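You operate a simulated robot arm through the tools that you are given. There is no shell and no other tool.

You are at the controls of a simulated robot arm. One attempt, no reset.

JOB
Set the controls near the top of the work table. At the end: the right tin lid is set to open; the clear cup (marked "Cup 1") from the top of the work table is on the brown small box (marked "Lot 26"); the line knob is turned to 1; the left tin lid is set to open; whatever was shut is shut again. Leave all else as you found it, and nothing knocked over. Set down upright: clear cup.

The check looks at the end state, three seconds after you hand in, the way a careful person would. Anything else that was tipped, shoved, dropped, spilled or broken makes it a failure. Lids that push on must go on centred and level and be pressed home; caps that screw on are set level and turned clockwise until they are tight.

ROBOT AND FRAMES
A 6-joint arm with a two-finger gripper, fixed in place. Base frame: the origin is on the floor under the middle of its stand, x ahead of it, y to its left, z up; the work surface is at about z = 0.8. Units: m, rad, N and s.
With the tool pointing down near the work surface it reaches from about 0.1 to 0.7 m from the base axis. Its first joint turns from -1.152 to 1.152 rad. Payload 2.45 kg.
The TCP is the grasp point between the finger pads, 0.03 m short of the fingertips. In the tool frame z runs along the fingers and y along their closing line. The gripper opens to 0.106 m; its body begins 0.079 m behind the TCP.
Orientation is told as [roll, pitch, yaw] about the base's x, y, z axes, in that order, counted from this pose: with the fingers straight down and closing along the base's y, the tool's x points along the base's -x, its y along +y and its z along -z.

CONTROLS
- The arm moves only by the tool step_arm. Its argument "moves" is a list of rows, each a list of 3 entries, a list of its own where there are three numbers: the turn, a rotation vector about the tool's x, y, z in degrees, then the shift along the tool's x, y, z in m, then the finger opening in m, from 0 to 0.106. In form: [[[ax, ay, az], [tx, ty, tz], gripper], ...]. A call has 1 to 20 rows; each row shifts and turns the commanded pose from where the row before left it, along the tool's axes as they then stand. Each row takes 0.2 s and may step no farther than 0.05 m and 0.15 rad from the row before; otherwise, or with a gripper value out of range, the whole call is refused. Where a pose cannot be reached the arm comes as near as it can. A force on the tool above 40 N (or 10 N above the force at the start of the call, whichever is more), or a blocked arm, ends the call early, and 0.2 s more pass. The fingers move at their own pace (about 0.153 m/s each) and stop on an object; they squeeze with about 32 N. The grip force told is the motor's: it shows also when the fingers shut on nothing. Time passes only in rows, and 0.2 s behind the last, so rows that do not move let the fingers close. The reply holds the time, the measured pose of the TCP, the force on the tool along the base axes, the opening and the grip force, in the units named above and with some noise, with the torque about the TCP (base axes, N m) and any sound that the robot's microphone picked up.
- Cameras (640 x 400 px; columns grow to the right, rows downward): "scene" is fixed at [0.069, 0.4194, 1.4143]; the picture's right is [-0.66, -0.76, 0.00], its down [-0.36, 0.31, -0.88] and it looks along [0.67, -0.58, -0.47] (base axes); focal length 311 px, centre (320, 200). "wrist" rides on the gripper at [0.076, -0.002, -0.106] in the tool frame; the picture's right is [0.02, 1.00, 0.00], its down [-0.78, 0.02, -0.62] and it looks along [-0.62, 0.01, 0.78] (tool axes); focal length 247 px, centre (320, 200). There is no depth. A picture from a camera that has moved, and an enlarged one, comes with that camera's place and axes in the base frame and with its lens.
- camera(camera): a new picture of that camera. It takes no simulated time.
- close_up(camera, box): a new picture of the part [left, top, right, bottom] of that camera's present view, enlarged. It takes no simulated time.
- sign_off(): hands the job in; it is judged then, once.

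Nothing tells you positions but the pictures and the camera data. Unless the task says otherwise, let go and move clear before handing in.

The tools are called after "Request:" as a command line: name --argument value ..., lists and objects as JSON in quotes. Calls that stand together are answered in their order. step_arm: Moves the arm, as the interface text tells. Its arguments: {"type":"object","properties":{"moves":{"type":"array","items":{"type":"array"}}},"required":["moves"]} The other tools are called the same way: camera (camera) takes a picture; close_up (camera, box) takes an enlarged picture of a part of a camera's view; sign_off () hands the job in.

At the start:

```text
time: 0.0
position: [0.3014, -0.275, 1.1738]
tool_rot: [0.0, 0.0, 0.002]
contact_force: [0.3, 0.1, 0.5]
moment: [0.0, -0.01, 0.01]
opening: 0.1064
gripper_force: 0.0
```

scene: 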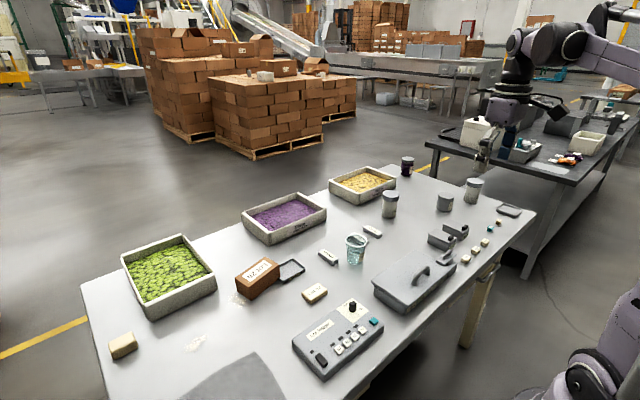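
wrist: 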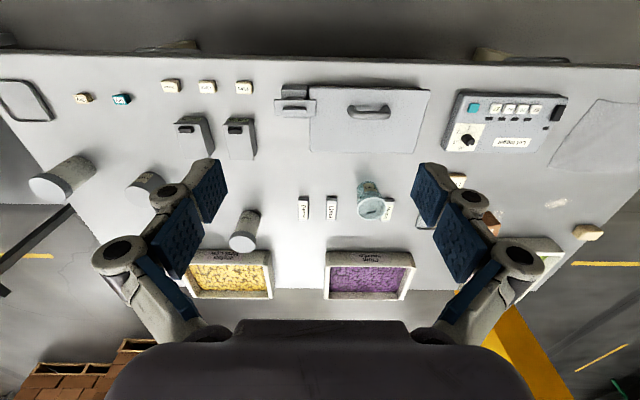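

I see a work table with a panel with a knob, a lidded grey tin box, two small black-lever devices, trays, a clear cup and a brown box. I'll take close-ups first to identify each item.

Request:
close_up --camera "scene" --box '[280, 280, 400, 380]'

Request:
close_up --camera "scene" --box '[360, 200, 540, 320]'

Request:
close_up --camera "scene" --box '[220, 210, 400, 320]'

Request:
close_up --camera "wrist" --box '[60, 60, 280, 200]'

Request:
close_up --camera "wrist" --box '[270, 70, 450, 180]'

Request:
close_up --camera "wrist" --box '[430, 80, 590, 180]'

Request:
close_up --camera "scene" --box '[360, 140, 540, 250]'

```text
4.00 times, centred on (340, 330) of scene
camera zoom: at [0.069, 0.4194, 1.4143], right [-0.66, -0.76, 0.0], down [-0.36, 0.31, -0.88], along [0.67, -0.58, -0.47], focal length 1244 px, centre (240, -320)
```

zoom: 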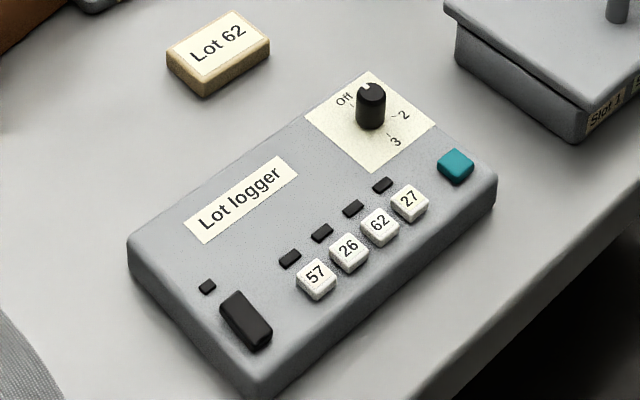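

```text
3.33 times, centred on (450, 260) of scene
camera zoom: at [0.069, 0.4194, 1.4143], right [-0.66, -0.76, 0.0], down [-0.36, 0.31, -0.88], along [0.67, -0.58, -0.47], focal length 1036 px, centre (-113, 0)
```

zoom: 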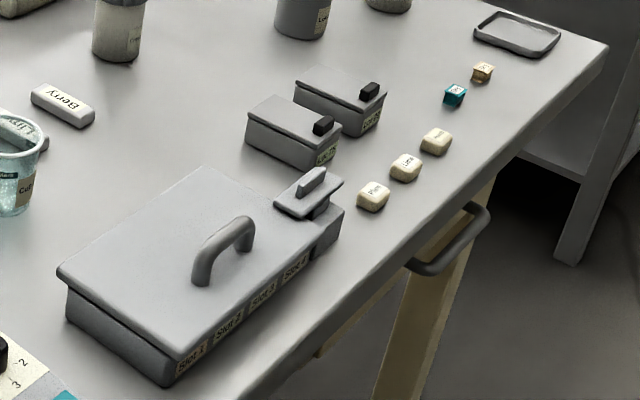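

```text
3.56 times, centred on (310, 265) of scene
camera zoom: at [0.069, 0.4194, 1.4143], right [-0.66, -0.76, 0.0], down [-0.36, 0.31, -0.88], along [0.67, -0.58, -0.47], focal length 1105 px, centre (356, -31)
```

zoom: 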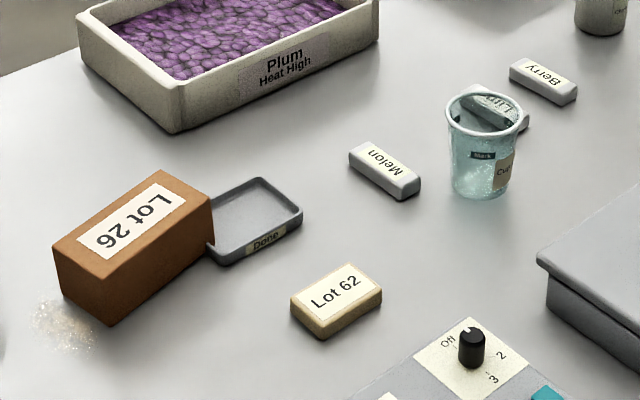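

```text
2.86 times, centred on (170, 130) of wrist
camera zoom: at [0.2249, -0.2774, 1.2801], right [-0.02, 1.0, 0.0], down [0.78, 0.02, 0.62], along [0.62, 0.01, -0.78], focal length 706 px, centre (749, 400)
```

zoom: 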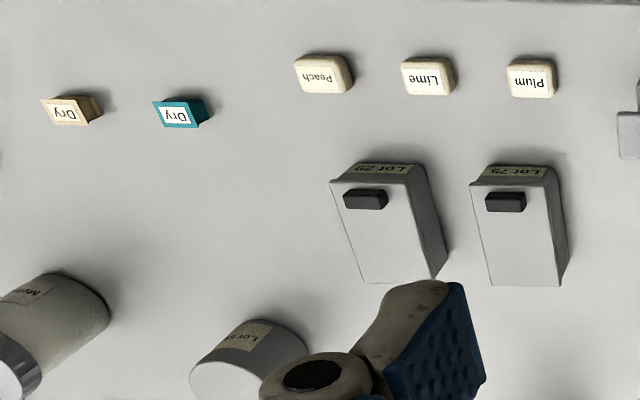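

```text
3.56 times, centred on (360, 125) of wrist
camera zoom: at [0.2249, -0.2774, 1.2801], right [-0.02, 1.0, 0.0], down [0.78, 0.02, 0.62], along [0.62, 0.01, -0.78], focal length 878 px, centre (178, 467)
```

zoom: 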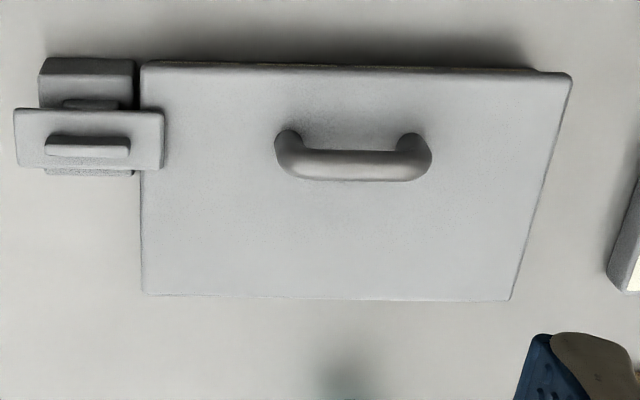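

```text
4.00 times, centred on (510, 130) of wrist
camera zoom: at [0.2249, -0.2774, 1.2801], right [-0.02, 1.0, 0.0], down [0.78, 0.02, 0.62], along [0.62, 0.01, -0.78], focal length 988 px, centre (-440, 480)
```

zoom: 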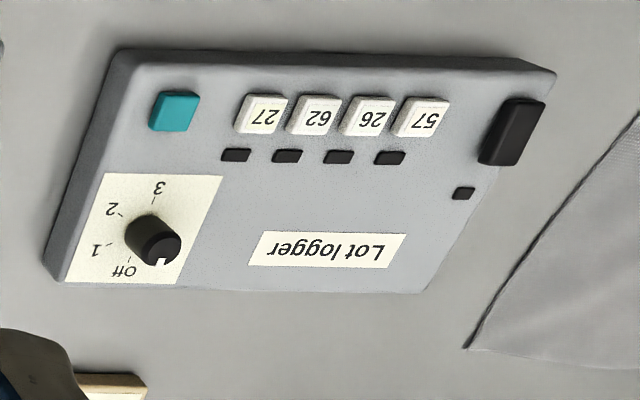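

```text
3.56 times, centred on (450, 195) of scene
camera zoom: at [0.069, 0.4194, 1.4143], right [-0.66, -0.76, 0.0], down [-0.36, 0.31, -0.88], along [0.67, -0.58, -0.47], focal length 1105 px, centre (-142, 218)
```

zoom: 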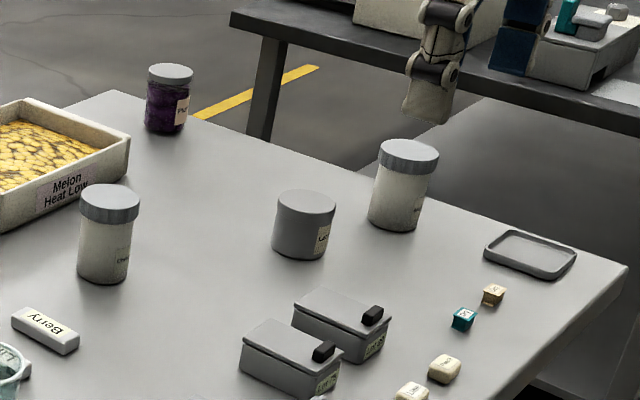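

I've got a first map: the tins with black tabs are around (0.41, -0.43) and (0.41, -0.52), the cup is near (0.57, -0.16) and the Lot 26 box near (0.67, 0.115). I'll zoom in further on the tins, knob and cup before moving.

Request:
close_up --camera "scene" --box '[420, 215, 480, 255]'

Request:
close_up --camera "scene" --box '[330, 220, 390, 280]'

Request:
close_up --camera "scene" --box '[320, 290, 390, 340]'

Request:
close_up --camera "wrist" --box '[440, 110, 500, 160]'

Request:
close_up --camera "wrist" --box '[340, 165, 410, 230]'

Request:
close_up --camera "wrist" --box '[165, 105, 265, 170]'

```text
10.00 times, centred on (450, 235) of scene
camera zoom: at [0.069, 0.4194, 1.4143], right [-0.66, -0.76, 0.0], down [-0.36, 0.31, -0.88], along [0.67, -0.58, -0.47], focal length 3109 px, centre (-980, -150)
```

zoom: 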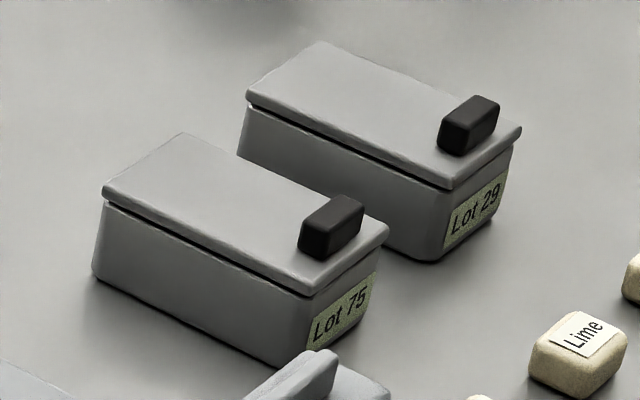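

```text
6.67 times, centred on (360, 250) of scene
camera zoom: at [0.069, 0.4194, 1.4143], right [-0.66, -0.76, 0.0], down [-0.36, 0.31, -0.88], along [0.67, -0.58, -0.47], focal length 2073 px, centre (53, -133)
```

zoom: 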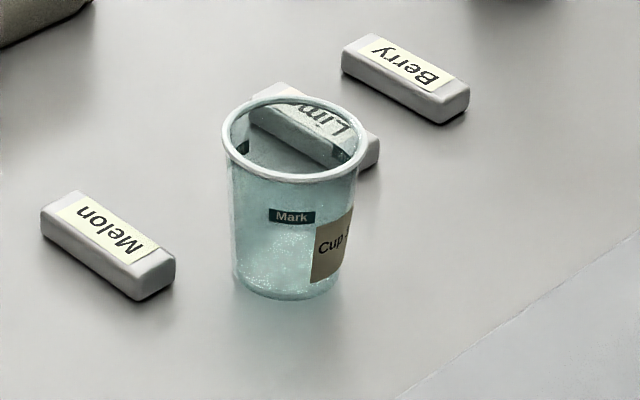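

```text
8.00 times, centred on (355, 315) of scene
camera zoom: at [0.069, 0.4194, 1.4143], right [-0.66, -0.76, 0.0], down [-0.36, 0.31, -0.88], along [0.67, -0.58, -0.47], focal length 2487 px, centre (40, -720)
```

zoom: 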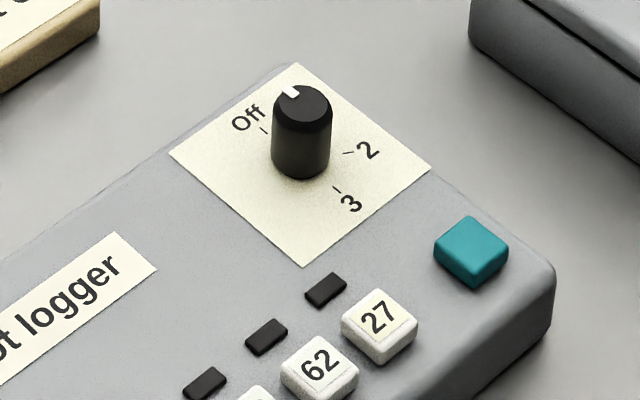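

```text
8.00 times, centred on (470, 135) of wrist
camera zoom: at [0.2249, -0.2774, 1.2801], right [-0.02, 1.0, 0.0], down [0.78, 0.02, 0.62], along [0.62, 0.01, -0.78], focal length 1976 px, centre (-880, 720)
```

zoom: 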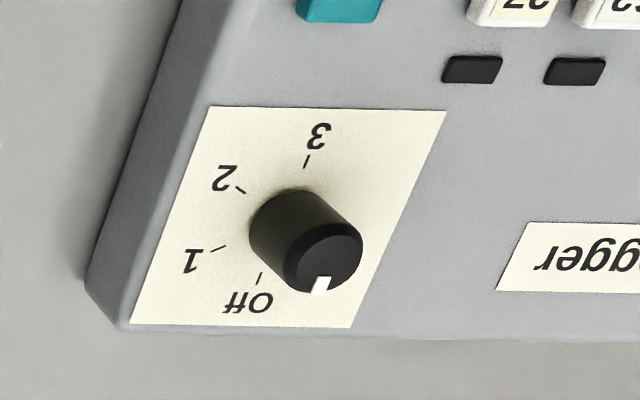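

```text
6.15 times, centred on (375, 198) of wrist
camera zoom: at [0.2249, -0.2774, 1.2801], right [-0.02, 1.0, 0.0], down [0.78, 0.02, 0.62], along [0.62, 0.01, -0.78], focal length 1520 px, centre (-18, 215)
```

zoom: 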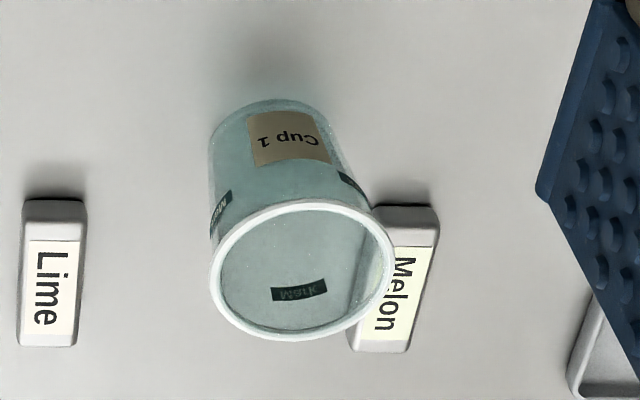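

```text
6.15 times, centred on (215, 138) of wrist
camera zoom: at [0.2249, -0.2774, 1.2801], right [-0.02, 1.0, 0.0], down [0.78, 0.02, 0.62], along [0.62, 0.01, -0.78], focal length 1520 px, centre (966, 585)
```

zoom: 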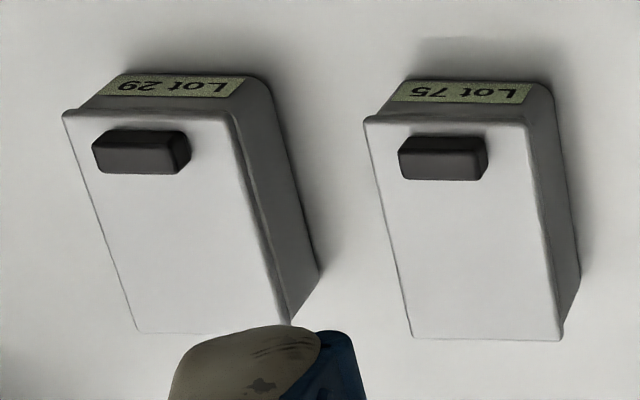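

The tins (Lot 75 left, Lot 29 right) have lids with black tabs at the robot's side, which look hinged at the far side. The knob is on the Lot logger at about (0.42, 0.007) and looks to be at Off. Next I move the wrist camera nearer the tins.

Request:
step_arm --moves '[[[0, 0, 0], [0.005, -0.0333, 0.0207], 0.106], [[0, 0, 0], [0.005, -0.0333, 0.0207], 0.106], [[0, 0, 0], [0.005, -0.0333, 0.0207], 0.106], [[0, 0, 0], [0.005, -0.0333, 0.0207], 0.106], [[0, 0, 0], [0.005, -0.0333, 0.0207], 0.106], [[0, 0, 0], [0.005, -0.0333, 0.0207], 0.106], [[0, 0, 0], [0, 0, 0], 0.106]]'

Request:
camera --camera "wrist"

Request:
camera --camera "scene"

```text
time: 1.6
position: [0.2701, -0.476, 1.0469]
tool_rot: [-0.001, -0.001, -0.001]
contact_force: [-1.2, 0.0, 0.3]
moment: [-0.01, -0.02, 0.0]
opening: 0.1059
gripper_force: 0.0
```

```text
taken
camera wrist: at [0.1944, -0.4779, 1.1536], right [-0.02, 1.0, 0.0], down [0.78, 0.02, 0.62], along [0.62, 0.01, -0.78], focal length 247 px, centre (320, 200)
```

wrist: 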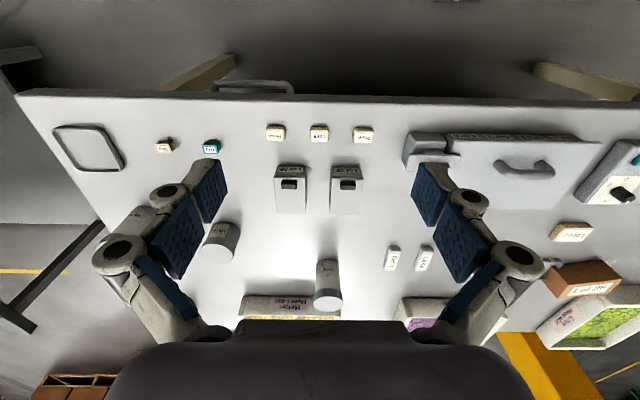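

```text
taken
```

scene: 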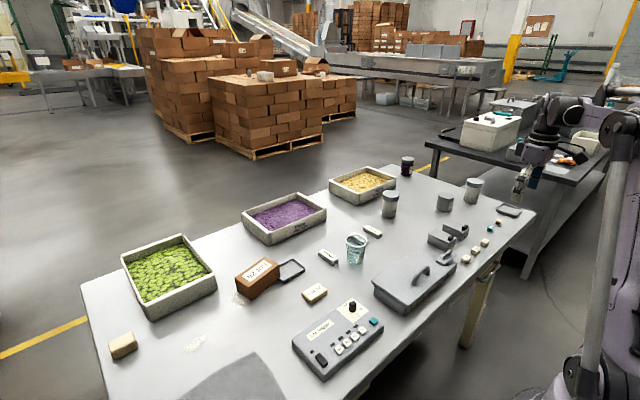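

Tins are centred in view between the fingers. I'll zoom to get accurate coordinates.

Request:
close_up --camera "wrist" --box '[260, 150, 380, 225]'

Request:
close_up --camera "wrist" --box '[540, 130, 640, 220]'

Request:
close_up --camera "wrist" --box '[390, 120, 620, 220]'

Request:
close_up --camera "wrist" --box '[520, 210, 640, 300]'

```text
5.33 times, centred on (320, 188) of wrist
camera zoom: at [0.1944, -0.4779, 1.1536], right [-0.02, 1.0, 0.0], down [0.78, 0.02, 0.62], along [0.62, 0.01, -0.78], focal length 1317 px, centre (320, 267)
```

zoom: 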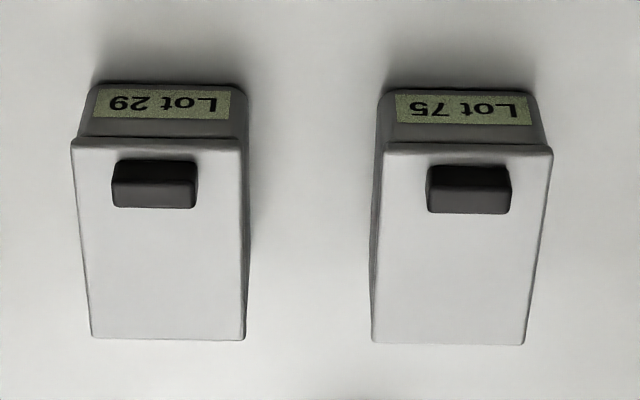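

```text
4.44 times, centred on (590, 175) of wrist
camera zoom: at [0.1944, -0.4779, 1.1536], right [-0.02, 1.0, 0.0], down [0.78, 0.02, 0.62], along [0.62, 0.01, -0.78], focal length 1098 px, centre (-880, 311)
```

zoom: 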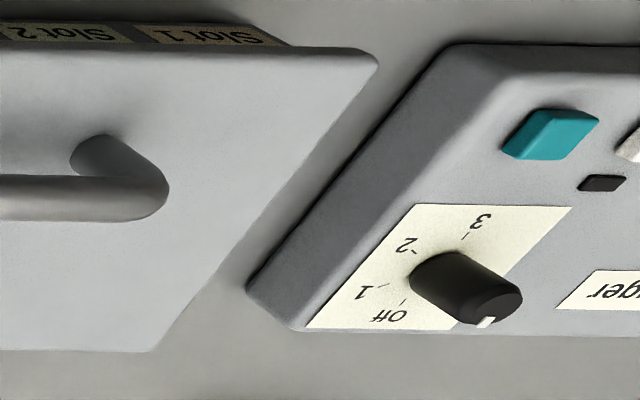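

```text
2.78 times, centred on (505, 170) of wrist
camera zoom: at [0.1944, -0.4779, 1.1536], right [-0.02, 1.0, 0.0], down [0.78, 0.02, 0.62], along [0.62, 0.01, -0.78], focal length 687 px, centre (-195, 284)
```

zoom: 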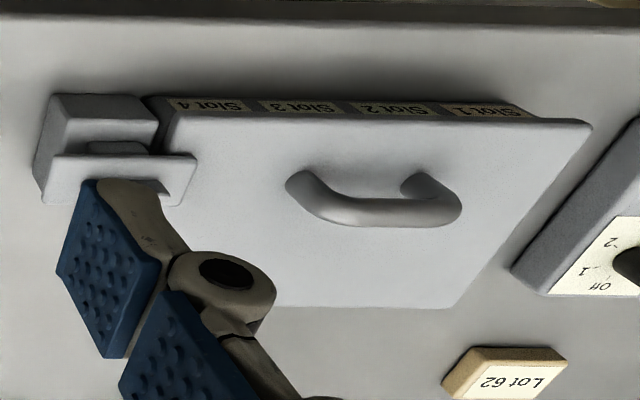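

```text
4.44 times, centred on (580, 255) of wrist
camera zoom: at [0.1944, -0.4779, 1.1536], right [-0.02, 1.0, 0.0], down [0.78, 0.02, 0.62], along [0.62, 0.01, -0.78], focal length 1098 px, centre (-836, -44)
```

zoom: 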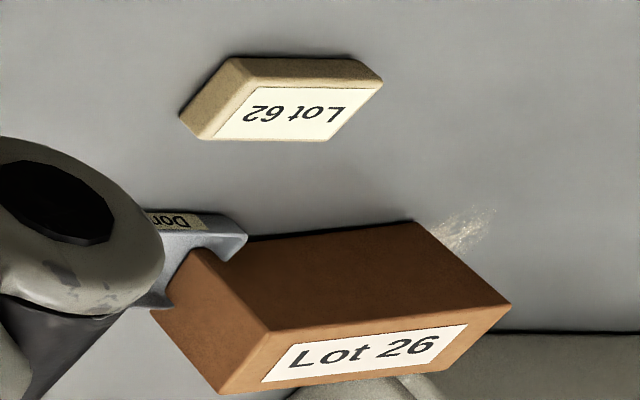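

Tin geometry is worked out: lid tops are at z≈0.837, x 0.402–0.477, centres y≈-0.432 and -0.522, with tabs near x≈0.412. I'll check the finger size before approaching.

Request:
close_up --camera "wrist" --box '[400, 140, 560, 300]'

Request:
close_up --camera "scene" --box '[490, 130, 570, 220]'

Request:
close_up --camera "scene" --box '[230, 245, 310, 305]'

```text
2.50 times, centred on (480, 220) of wrist
camera zoom: at [0.1944, -0.4779, 1.1536], right [-0.02, 1.0, 0.0], down [0.78, 0.02, 0.62], along [0.62, 0.01, -0.78], focal length 617 px, centre (-80, 150)
```

zoom: 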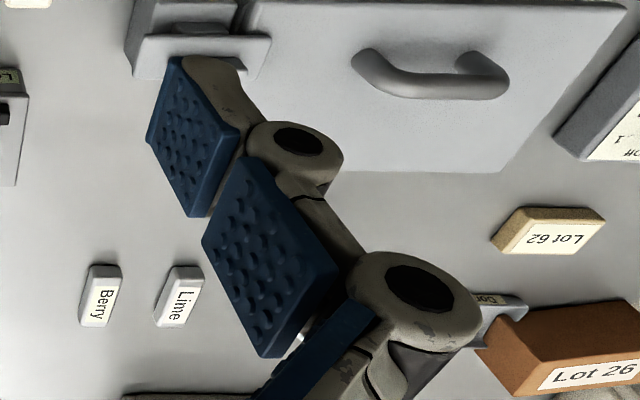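

```text
4.44 times, centred on (530, 175) of scene
camera zoom: at [0.069, 0.4194, 1.4143], right [-0.66, -0.75, 0.0], down [-0.36, 0.31, -0.88], along [0.67, -0.58, -0.47], focal length 1382 px, centre (-613, 311)
```

zoom: 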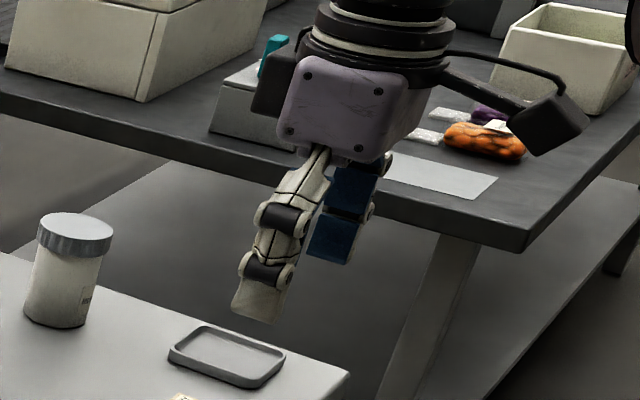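

```text
6.67 times, centred on (270, 275) of scene
camera zoom: at [0.069, 0.4194, 1.4143], right [-0.66, -0.75, 0.0], down [-0.36, 0.31, -0.88], along [0.67, -0.58, -0.47], focal length 2073 px, centre (653, -300)
```

zoom: 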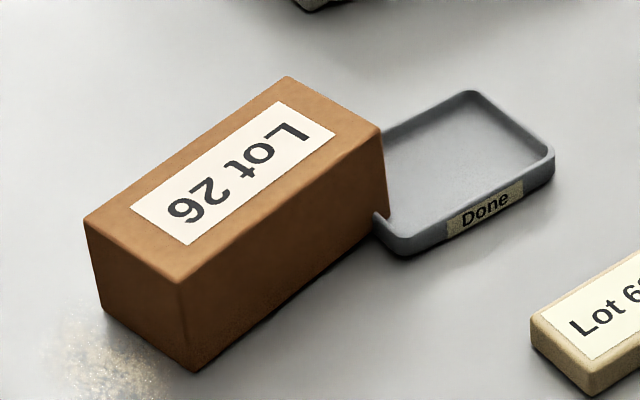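

Lot 75's tab is centred near (0.412, -0.432, 0.843), about 24 mm wide. I'll move above it with the fingers partly closed, slightly beyond it in x so the tab can pivot near the pad edge.

Request:
step_arm --moves '[[[0, 0, 0], [-0.0297, 0.0088, 0.0214], 0.05], [[0, 0, 0], [-0.0297, 0.0088, 0.0214], 0.05], [[0, 0, 0], [-0.0297, 0.0088, 0.0214], 0.05], [[0, 0, 0], [-0.0297, 0.0088, 0.0214], 0.05], [[0, 0, 0], [-0.0297, 0.0088, 0.0214], 0.05], [[0, 0, 0], [0, 0, 0], 0.05], [[0, 0, 0], [0, 0, 0], 0.05]]'

Request:
camera --camera "wrist"

Request:
close_up --camera "scene" --box '[400, 160, 500, 260]'

```text
time: 3.2
position: [0.4162, -0.43, 0.9412]
tool_rot: [0.001, 0.001, 0.0]
contact_force: [-1.0, 0.0, -0.2]
moment: [-0.01, 0.04, -0.02]
opening: 0.0501
gripper_force: 0.0
```

```text
taken
camera wrist: at [0.3401, -0.4312, 1.0477], right [-0.02, 1.0, 0.0], down [0.78, 0.02, 0.62], along [0.62, 0.01, -0.78], focal length 247 px, centre (320, 200)
```

wrist: 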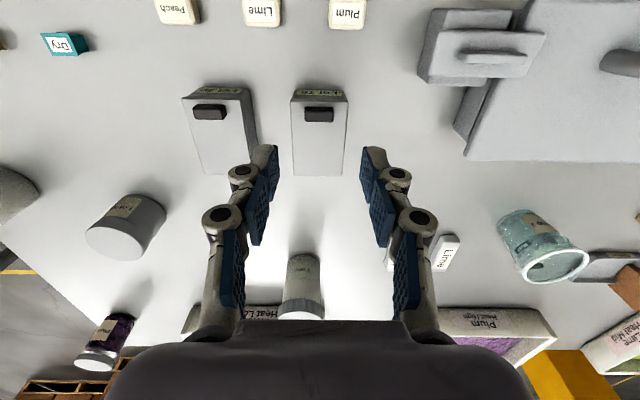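

```text
4.00 times, centred on (450, 210) of scene
camera zoom: at [0.069, 0.4194, 1.4143], right [-0.66, -0.76, 0.0], down [-0.36, 0.31, -0.88], along [0.67, -0.58, -0.47], focal length 1244 px, centre (-200, 160)
```

zoom: 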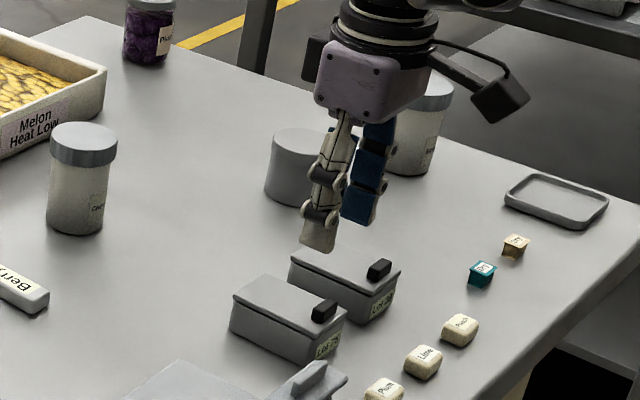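

The fingers are above and just past the Lot 75 tin. I'll zoom to refine the tab position before descending.

Request:
close_up --camera "wrist" --box '[180, 70, 400, 200]'

Request:
close_up --camera "scene" --box '[420, 190, 490, 260]'

```text
2.91 times, centred on (290, 135) of wrist
camera zoom: at [0.3401, -0.4312, 1.0477], right [-0.02, 1.0, 0.0], down [0.78, 0.02, 0.62], along [0.62, 0.01, -0.78], focal length 718 px, centre (407, 389)
```

zoom: 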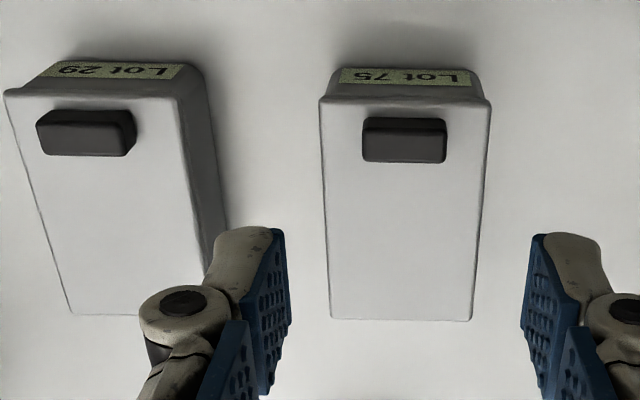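

```text
5.71 times, centred on (455, 225) of scene
camera zoom: at [0.069, 0.4194, 1.4143], right [-0.66, -0.76, 0.0], down [-0.36, 0.31, -0.88], along [0.67, -0.58, -0.47], focal length 1776 px, centre (-451, 57)
```

zoom: 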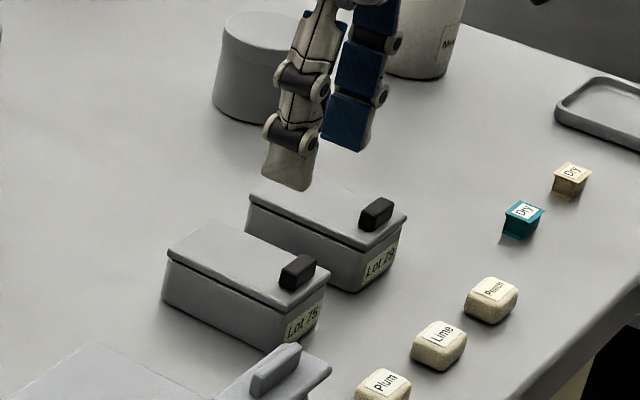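

Tab refined to x 0.4077–0.4168, y≈-0.432. I'll descend so the fingertips sit about 3 mm above the lid.

Request:
step_arm --moves '[[[0, 0, 0], [-0.0025, -0.002, 0.02], 0.05], [[0, 0, 0], [0, 0, 0.02], 0.05], [[0, 0, 0], [0, 0, 0.015], 0.05], [[0, 0, 0], [0, 0, 0.011], 0.05], [[0, 0, 0], [0, 0, 0], 0.05]]'

Request:
close_up --camera "wrist" --box '[220, 20, 420, 200]'

Request:
close_up --camera "scene" --box '[420, 190, 490, 260]'

```text
time: 4.4
position: [0.422, -0.4332, 0.8752]
tool_rot: [-0.001, 0.0, 0.0]
contact_force: [-0.6, -0.6, 0.5]
moment: [0.01, 0.03, -0.01]
opening: 0.0497
gripper_force: 0.0
```

```text
2.22 times, centred on (320, 110) of wrist
camera zoom: at [0.3452, -0.4352, 0.9816], right [-0.02, 1.0, 0.0], down [0.78, 0.02, 0.62], along [0.62, 0.01, -0.78], focal length 549 px, centre (320, 400)
```

zoom: 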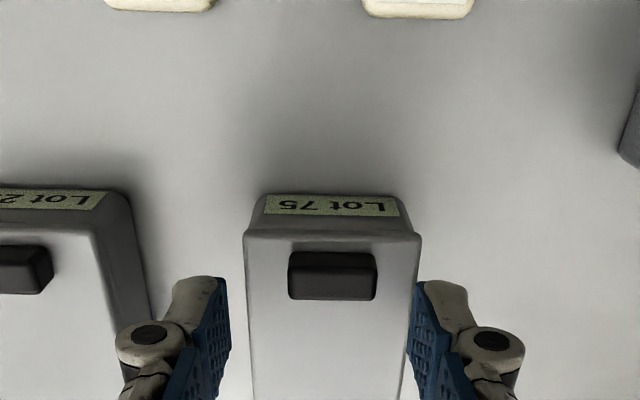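

```text
5.71 times, centred on (455, 225) of scene
camera zoom: at [0.069, 0.4194, 1.4143], right [-0.66, -0.76, 0.0], down [-0.36, 0.31, -0.88], along [0.67, -0.58, -0.47], focal length 1776 px, centre (-451, 57)
```

zoom: 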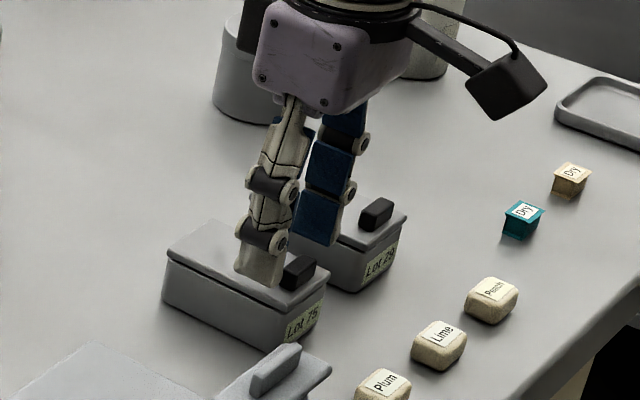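

The fingers straddle the tab, offset slightly too far in x and about 2 mm off in y. I'll correct, drop about 4.5 mm, and check again.

Request:
step_arm --moves '[[[0, 0, 0], [0.003, 0.002, 0.0025], 0.05], [[0, 0, 0], [0, 0, 0.002], 0.05], [[0, 0, 0], [0, 0, 0], 0.04], [[0, 0, 0], [0, 0, 0], 0.036]]'

Request:
close_up --camera "wrist" --box '[220, 20, 420, 200]'

Request:
close_up --camera "scene" --box '[430, 210, 480, 250]'

```text
time: 5.4
position: [0.4189, -0.4299, 0.8725]
tool_rot: [0.001, 0.001, -0.001]
contact_force: [1.0, -0.1, 1.6]
moment: [-0.03, 0.03, 0.01]
opening: 0.036
gripper_force: 0.0
```

```text
2.22 times, centred on (320, 110) of wrist
camera zoom: at [0.3428, -0.4326, 0.9787], right [-0.02, 1.0, 0.0], down [0.78, 0.02, 0.62], along [0.62, 0.01, -0.78], focal length 549 px, centre (320, 400)
```

zoom: 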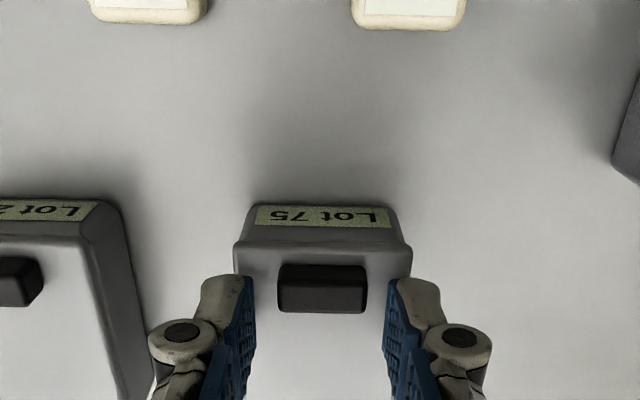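

```text
10.00 times, centred on (455, 230) of scene
camera zoom: at [0.069, 0.4194, 1.4143], right [-0.66, -0.76, 0.0], down [-0.36, 0.31, -0.88], along [0.67, -0.58, -0.47], focal length 3109 px, centre (-1030, -100)
```

zoom: 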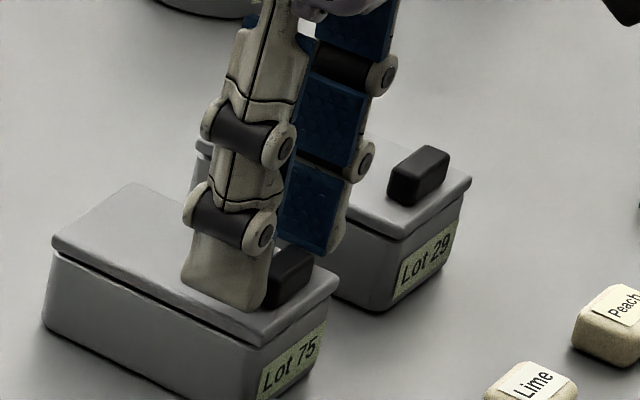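

Centred on the tab. I'll close on it.

Request:
step_arm --moves '[[[0, 0, 0], [0, 0, 0], 0.026], [[0, 0, 0], [0, 0, 0], 0.015], [[0, 0, 0], [0, 0, 0], 0.015]]'

Request:
close_up --camera "scene" --box '[430, 210, 480, 250]'

```text
time: 6.2
position: [0.4198, -0.4297, 0.8733]
tool_rot: [0.0, -0.002, 0.0]
contact_force: [-0.1, 2.4, -0.2]
moment: [0.11, -0.02, -0.03]
opening: 0.023
gripper_force: 45.2
```

```text
10.00 times, centred on (455, 230) of scene
camera zoom: at [0.069, 0.4195, 1.4142], right [-0.66, -0.76, 0.0], down [-0.36, 0.31, -0.88], along [0.67, -0.58, -0.47], focal length 3109 px, centre (-1030, -100)
```

zoom: 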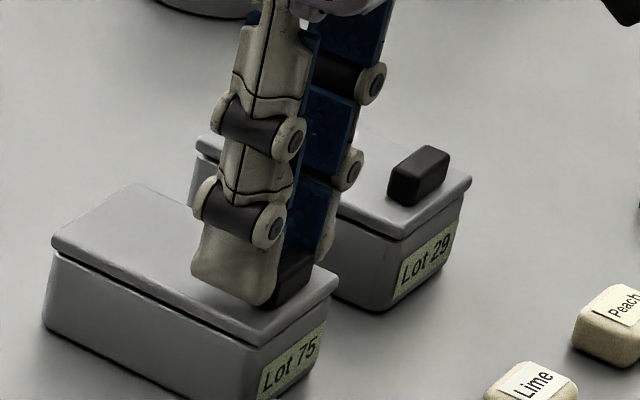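

Grip is on the tab (opening 0.023). I'll lift along a hinge arc to about 20° and see whether the lid follows.

Request:
step_arm --moves '[[[0, 0, 0], [-0.001, 0, -0.0056], 0.015], [[0, 0, 0], [-0.0015, 0, -0.0054], 0.015], [[0, 0, 0], [-0.002, 0, -0.0053], 0.015], [[0, 0, 0], [-0.0024, 0, -0.0051], 0.015]]'

Request:
close_up --camera "scene" --box '[430, 210, 480, 250]'

Request:
close_up --camera "wrist" --box '[220, 20, 420, 200]'

```text
time: 7.2
position: [0.4253, -0.4307, 0.8935]
tool_rot: [-0.002, 0.001, 0.001]
contact_force: [0.5, 0.0, -0.1]
moment: [-0.01, 0.0, 0.0]
opening: 0.0148
gripper_force: 0.1
```

```text
10.00 times, centred on (455, 230) of scene
camera zoom: at [0.069, 0.4194, 1.4143], right [-0.66, -0.76, 0.0], down [-0.36, 0.31, -0.88], along [0.67, -0.58, -0.47], focal length 3109 px, centre (-1030, -100)
```

zoom: 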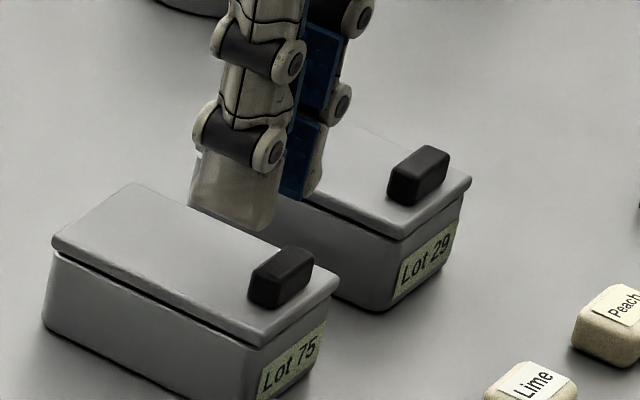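

```text
2.22 times, centred on (320, 110) of wrist
camera zoom: at [0.3503, -0.4332, 1.0005], right [-0.02, 1.0, 0.0], down [0.78, 0.02, 0.62], along [0.62, 0.01, -0.78], focal length 549 px, centre (320, 400)
```

zoom: 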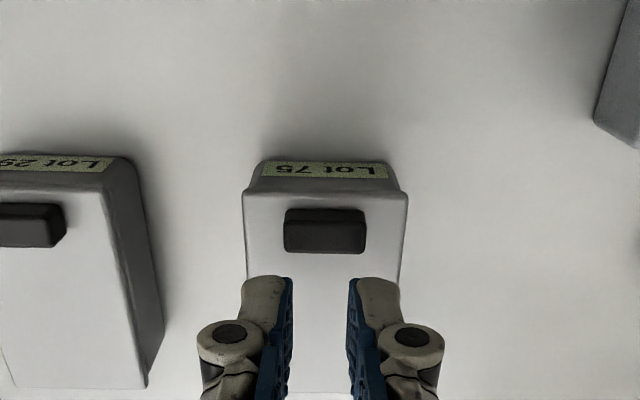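

The grip was too shallow and slipped; the lid stayed shut and nothing else moved. I'll re-grip with the fingertips down at the lid surface and less x offset.

Request:
step_arm --moves '[[[0, 0, 0], [0.0, 0, 0], 0.036], [[0, 0, 0], [0.008, 0, 0], 0.036], [[0, 0, 0], [0, 0, 0.012], 0.036], [[0, 0, 0], [0, 0, 0.008], 0.036], [[0, 0, 0], [0, 0, 0.004], 0.036], [[0, 0, 0], [0, 0, 0], 0.036]]'

Request:
close_up --camera "scene" --box '[430, 210, 480, 250]'

Request:
close_up --camera "wrist" --box '[220, 20, 420, 200]'

```text
time: 8.6
position: [0.4179, -0.431, 0.8701]
tool_rot: [-0.001, -0.001, 0.0]
contact_force: [-0.9, -0.6, 0.3]
moment: [0.0, -0.02, 0.02]
opening: 0.0362
gripper_force: 0.0
```

```text
10.00 times, centred on (455, 230) of scene
camera zoom: at [0.069, 0.4194, 1.4143], right [-0.66, -0.76, 0.0], down [-0.36, 0.31, -0.88], along [0.67, -0.58, -0.47], focal length 3109 px, centre (-1030, -100)
```

zoom: 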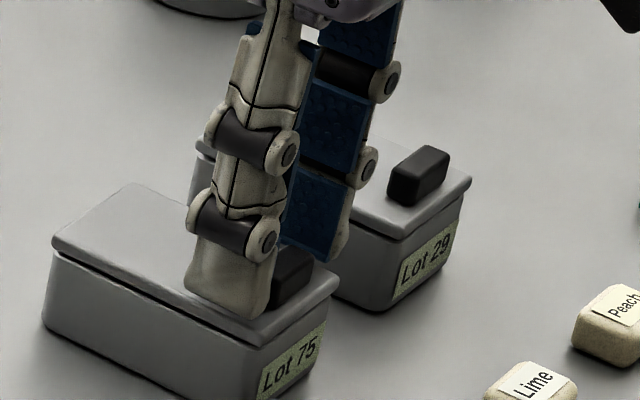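

```text
2.22 times, centred on (320, 110) of wrist
camera zoom: at [0.3417, -0.4334, 0.9766], right [-0.02, 1.0, 0.0], down [0.78, 0.02, 0.62], along [0.62, 0.01, -0.78], focal length 549 px, centre (320, 400)
```

zoom: 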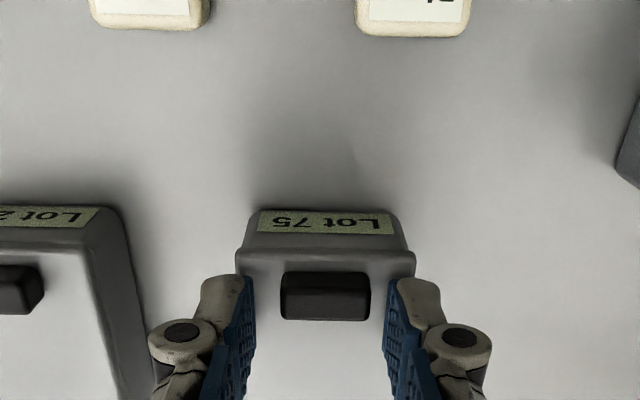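

No contact yet at z=0.870. I'll lower a few millimetres more in small steps.

Request:
step_arm --moves '[[[0, 0, 0], [0.001, 0.001, 0.001], 0.036], [[0, 0, 0], [0, 0, 0.001], 0.036], [[0, 0, 0], [0, 0, 0], 0.03]]'

Request:
step_arm --moves '[[[0, 0, 0], [0, 0, 0.001], 0.03], [[0, 0, 0], [0, 0, 0], 0.03]]'

Request:
close_up --camera "scene" --box '[430, 210, 480, 250]'

```text
time: 9.4
position: [0.416, -0.4299, 0.8683]
tool_rot: [0.0, 0.0, 0.0]
contact_force: [-0.4, -0.1, 0.7]
moment: [0.03, -0.04, 0.03]
opening: 0.0299
gripper_force: 0.0
```

```text
time: 10.0
position: [0.4165, -0.4321, 0.8662]
tool_rot: [-0.001, -0.001, 0.0]
contact_force: [0.3, 0.4, -0.1]
moment: [-0.03, 0.01, -0.01]
opening: 0.03
gripper_force: 0.0
```

```text
10.00 times, centred on (455, 230) of scene
camera zoom: at [0.069, 0.4194, 1.4143], right [-0.66, -0.76, 0.0], down [-0.36, 0.31, -0.88], along [0.67, -0.58, -0.47], focal length 3109 px, centre (-1030, -100)
```

zoom: 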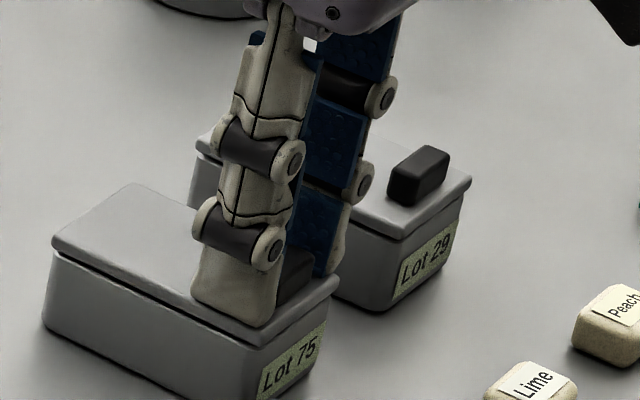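

Still no contact. Two more millimetres down in steps.

Request:
step_arm --moves '[[[0, 0, 0], [0, 0, 0.001], 0.03], [[0, 0, 0], [0, 0, 0], 0.03]]'

Request:
step_arm --moves '[[[0, 0, 0], [0, 0, 0.001], 0.03], [[0, 0, 0], [0, 0, 0], 0.03]]'

Request:
close_up --camera "scene" --box '[430, 210, 480, 250]'

Request:
close_up --camera "wrist" --box '[220, 20, 420, 200]'

```text
time: 10.6
position: [0.416, -0.4297, 0.866]
tool_rot: [-0.001, -0.001, -0.001]
contact_force: [0.8, -2.0, 10.7]
moment: [-0.17, -0.01, 0.02]
opening: 0.0311
gripper_force: 0.4
```

```text
time: 11.2
position: [0.417, -0.4307, 0.867]
tool_rot: [-0.001, -0.001, 0.0]
contact_force: [-0.4, 3.2, 10.8]
moment: [0.19, 0.0, -0.07]
opening: 0.0228
gripper_force: 45.2
stopped in row 2: the force on the tool passed its limit at 47 N (the readings are from after the stop); the commanded pose is now the measured one
```

```text
10.00 times, centred on (455, 230) of scene
camera zoom: at [0.0689, 0.4196, 1.4142], right [-0.66, -0.76, 0.0], down [-0.36, 0.31, -0.88], along [0.67, -0.58, -0.47], focal length 3109 px, centre (-1030, -100)
```

zoom: 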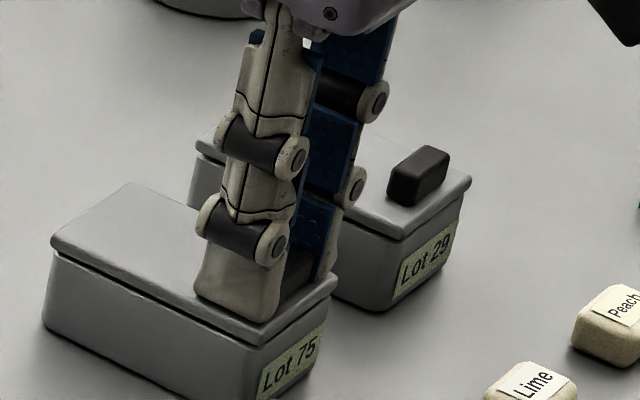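

```text
2.22 times, centred on (320, 110) of wrist
camera zoom: at [0.3407, -0.4322, 0.9732], right [-0.02, 1.0, 0.0], down [0.78, 0.02, 0.62], along [0.62, 0.01, -0.78], focal length 549 px, centre (320, 400)
```

zoom: 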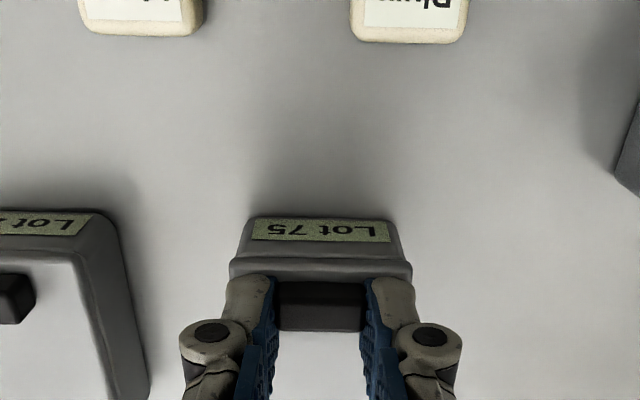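

Fingertips now touch the lid and the grip has closed fully over the tab height. I'll lift along the arc again.

Request:
step_arm --moves '[[[0, 0, 0], [0, 0, 0], 0.01], [[0, 0, 0], [-0.0005, 0, -0.004], 0.01], [[0, 0, 0], [-0.001, 0, -0.0055], 0.01], [[0, 0, 0], [-0.0015, 0, -0.0055], 0.01], [[0, 0, 0], [-0.002, 0, -0.0053], 0.01]]'

Request:
close_up --camera "scene" --box '[430, 210, 480, 250]'

Request:
close_up --camera "wrist" --box '[220, 20, 420, 200]'

```text
time: 12.4
position: [0.4228, -0.4305, 0.8879]
tool_rot: [-0.001, -0.001, 0.0]
contact_force: [0.2, -0.6, -0.4]
moment: [0.01, -0.01, 0.02]
opening: 0.0103
gripper_force: 0.1
```

```text
10.00 times, centred on (455, 230) of scene
camera zoom: at [0.069, 0.4194, 1.4143], right [-0.66, -0.76, 0.0], down [-0.36, 0.31, -0.88], along [0.67, -0.58, -0.47], focal length 3109 px, centre (-1030, -100)
```

zoom: 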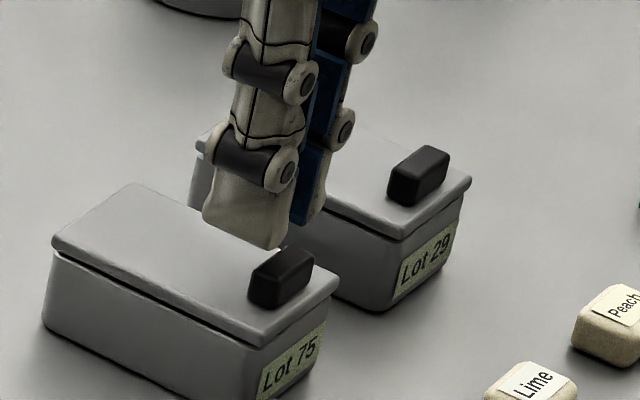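

```text
2.22 times, centred on (320, 110) of wrist
camera zoom: at [0.3462, -0.4323, 0.9941], right [-0.02, 1.0, 0.0], down [0.78, 0.02, 0.62], along [0.62, 0.01, -0.78], focal length 549 px, centre (320, 400)
```

zoom: 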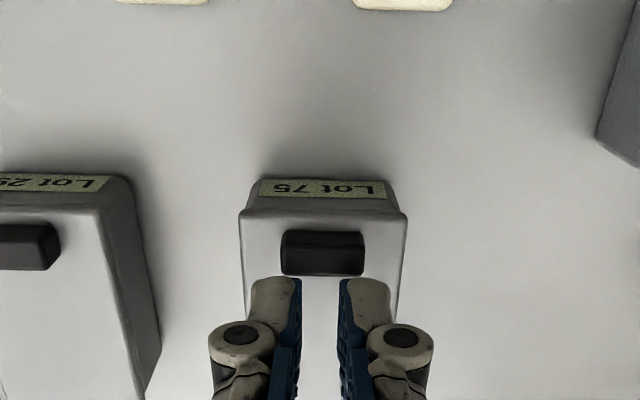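

It slipped again, so the lid is resisting lift. I'll re-grip and probe with tiny moves while reading forces to learn how the lid moves, hinge or slide.

Request:
step_arm --moves '[[[0, 0, 0], [0.0, 0, 0], 0.036], [[0, 0, 0], [0.0065, 0, 0], 0.036], [[0, 0, 0], [0, 0, 0.012], 0.036], [[0, 0, 0], [0, 0, 0.0075], 0.036], [[0, 0, 0], [0, 0, 0], 0.02], [[0, 0, 0], [0, 0, 0], 0.01], [[0, 0, 0], [0, 0, 0], 0.01]]'

Request:
step_arm --moves '[[[0, 0, 0], [0, 0, -0.002], 0.01]]'

Request:
close_up --camera "scene" --box '[430, 210, 480, 250]'

```text
time: 14.0
position: [0.4169, -0.4309, 0.8674]
tool_rot: [-0.001, 0.0, 0.0]
contact_force: [0.7, -0.7, 4.5]
moment: [-0.01, 0.04, 0.01]
opening: 0.0228
gripper_force: 45.2
```

```text
time: 14.4
position: [0.416, -0.429, 0.8666]
tool_rot: [0.0, -0.002, -0.001]
contact_force: [1.2, 3.8, -24.9]
moment: [-0.03, -0.15, -0.02]
opening: 0.0226
gripper_force: 44.7
```

```text
10.00 times, centred on (455, 230) of scene
camera zoom: at [0.0694, 0.4191, 1.4143], right [-0.66, -0.76, 0.0], down [-0.36, 0.31, -0.88], along [0.67, -0.58, -0.47], focal length 3109 px, centre (-1030, -100)
```

zoom: 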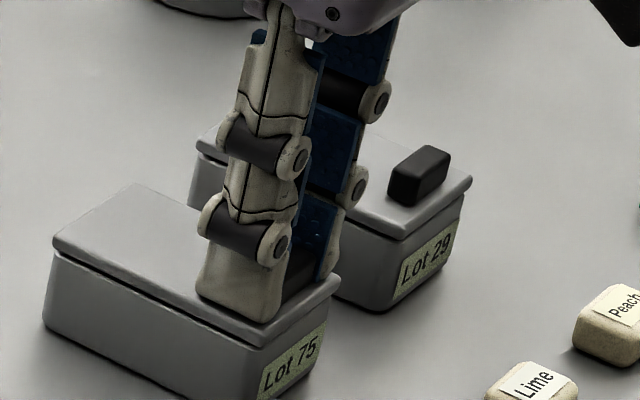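

Lifting 2 mm produced a 25 N pull with no movement, so the lid likely slides. I'll return to neutral and probe a small pull along x.

Request:
step_arm --moves '[[[0, 0, 0], [0, 0, 0.0018], 0.01]]'

Request:
step_arm --moves '[[[0, 0, 0], [-0.002, 0, 0], 0.01]]'

Request:
close_up --camera "scene" --box '[430, 210, 480, 250]'

```text
time: 14.8
position: [0.4158, -0.4297, 0.8666]
tool_rot: [0.001, -0.002, 0.002]
contact_force: [3.1, 3.5, -15.3]
moment: [0.11, 0.08, -0.03]
opening: 0.0228
gripper_force: 44.7
```

```text
time: 15.2
position: [0.4173, -0.4309, 0.8663]
tool_rot: [0.0, 0.0, 0.0]
contact_force: [-0.7, 5.5, -5.1]
moment: [0.22, -0.68, 0.03]
opening: 0.0228
gripper_force: 45.4
```

```text
10.00 times, centred on (455, 230) of scene
camera zoom: at [0.0691, 0.4195, 1.4143], right [-0.66, -0.76, 0.0], down [-0.36, 0.31, -0.88], along [0.67, -0.58, -0.47], focal length 3109 px, centre (-1030, -100)
```

zoom: 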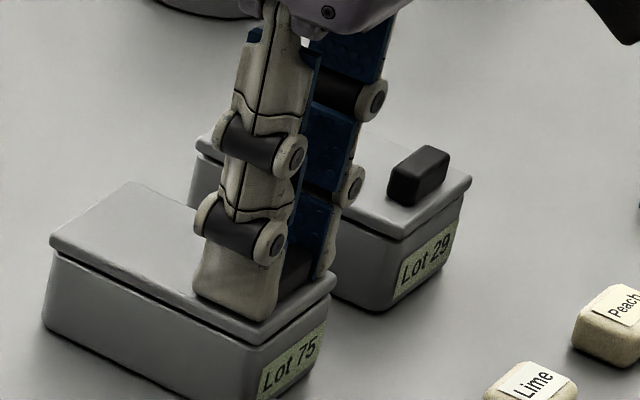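

The lid followed a 2 mm push in +x freely, so it's a sliding lid that opens away from the robot. I'll slide further and watch.

Request:
step_arm --moves '[[[0, 0, 0], [-0.005, 0, 0], 0.01], [[0, 0, 0], [-0.005, 0, 0], 0.01]]'

Request:
close_up --camera "scene" --box '[430, 210, 480, 250]'

```text
time: 15.8
position: [0.4273, -0.4293, 0.8667]
tool_rot: [0.001, 0.0, 0.0]
contact_force: [-0.2, 6.8, -16.9]
moment: [0.15, -0.11, -0.04]
opening: 0.0228
gripper_force: 44.9
```

```text
10.00 times, centred on (455, 230) of scene
camera zoom: at [0.0692, 0.4193, 1.4143], right [-0.66, -0.76, 0.0], down [-0.36, 0.31, -0.88], along [0.67, -0.58, -0.47], focal length 3109 px, centre (-1030, -100)
```

zoom: 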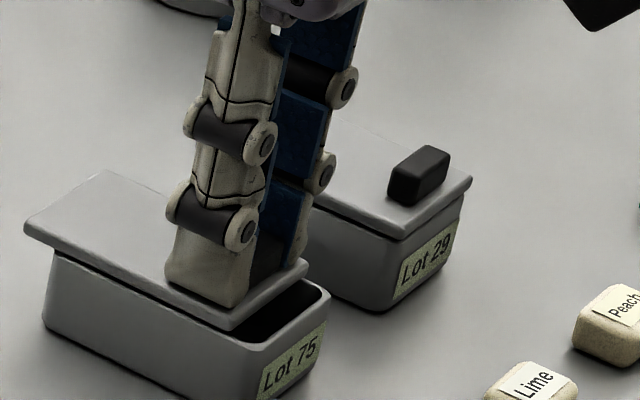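

It slides open nicely. I'll continue pushing to +x until a stop is felt, in modest steps.

Request:
step_arm --moves '[[[0, 0, 0], [-0.005, 0.0007, 0.0008], 0.01], [[0, 0, 0], [-0.006, 0, 0], 0.01], [[0, 0, 0], [-0.006, 0, 0], 0.01]]'

Request:
step_arm --moves '[[[0, 0, 0], [-0.006, 0, 0], 0.01], [[0, 0, 0], [-0.006, 0, 0], 0.01]]'

Request:
close_up --camera "scene" --box '[420, 200, 480, 250]'

```text
time: 16.6
position: [0.445, -0.43, 0.8665]
tool_rot: [-0.001, 0.0, 0.001]
contact_force: [0.4, 1.9, -14.0]
moment: [0.06, 0.2, 0.0]
opening: 0.0229
gripper_force: 45.1
```

```text
time: 17.2
position: [0.4553, -0.4296, 0.8672]
tool_rot: [-0.001, -0.002, 0.0]
contact_force: [-0.6, 3.4, -5.7]
moment: [0.13, 0.13, 0.0]
opening: 0.0226
gripper_force: 45.2
```

```text
8.00 times, centred on (450, 225) of scene
camera zoom: at [0.0691, 0.4194, 1.4143], right [-0.66, -0.76, 0.0], down [-0.36, 0.31, -0.88], along [0.67, -0.58, -0.47], focal length 2487 px, centre (-720, 0)
```

zoom: 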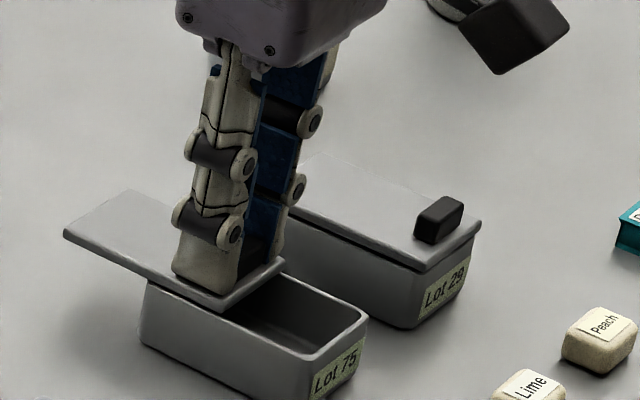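

About 40 mm open so far with no stop. I'll continue in small increments watching the x force.

Request:
step_arm --moves '[[[0, 0, 0], [-0.004, 0, 0], 0.01], [[0, 0, 0], [-0.004, 0, 0], 0.01]]'

Request:
step_arm --moves '[[[0, 0, 0], [-0.004, 0, 0], 0.01]]'

Request:
close_up --camera "scene" --box '[420, 200, 480, 250]'

```text
time: 17.8
position: [0.4636, -0.4307, 0.8677]
tool_rot: [-0.004, 0.0, 0.001]
contact_force: [-0.1, 1.9, 4.4]
moment: [0.12, 0.11, -0.01]
opening: 0.0231
gripper_force: 45.2
```

```text
time: 18.2
position: [0.4682, -0.4298, 0.868]
tool_rot: [-0.002, -0.001, 0.0]
contact_force: [-0.4, 0.2, 7.3]
moment: [0.08, 0.1, -0.03]
opening: 0.0226
gripper_force: 45.1
```

```text
8.00 times, centred on (450, 225) of scene
camera zoom: at [0.0689, 0.4195, 1.4142], right [-0.66, -0.76, 0.0], down [-0.36, 0.31, -0.88], along [0.67, -0.58, -0.47], focal length 2487 px, centre (-720, 0)
```

zoom: 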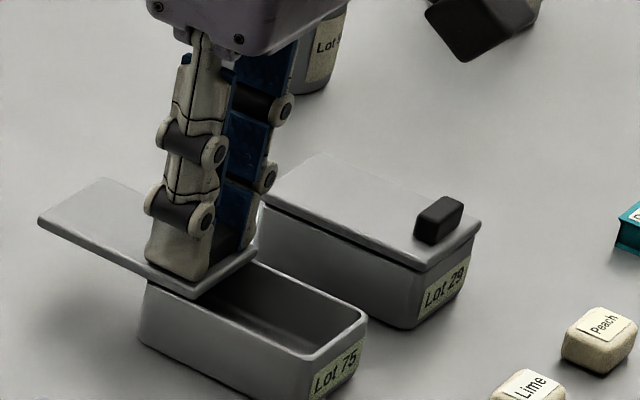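

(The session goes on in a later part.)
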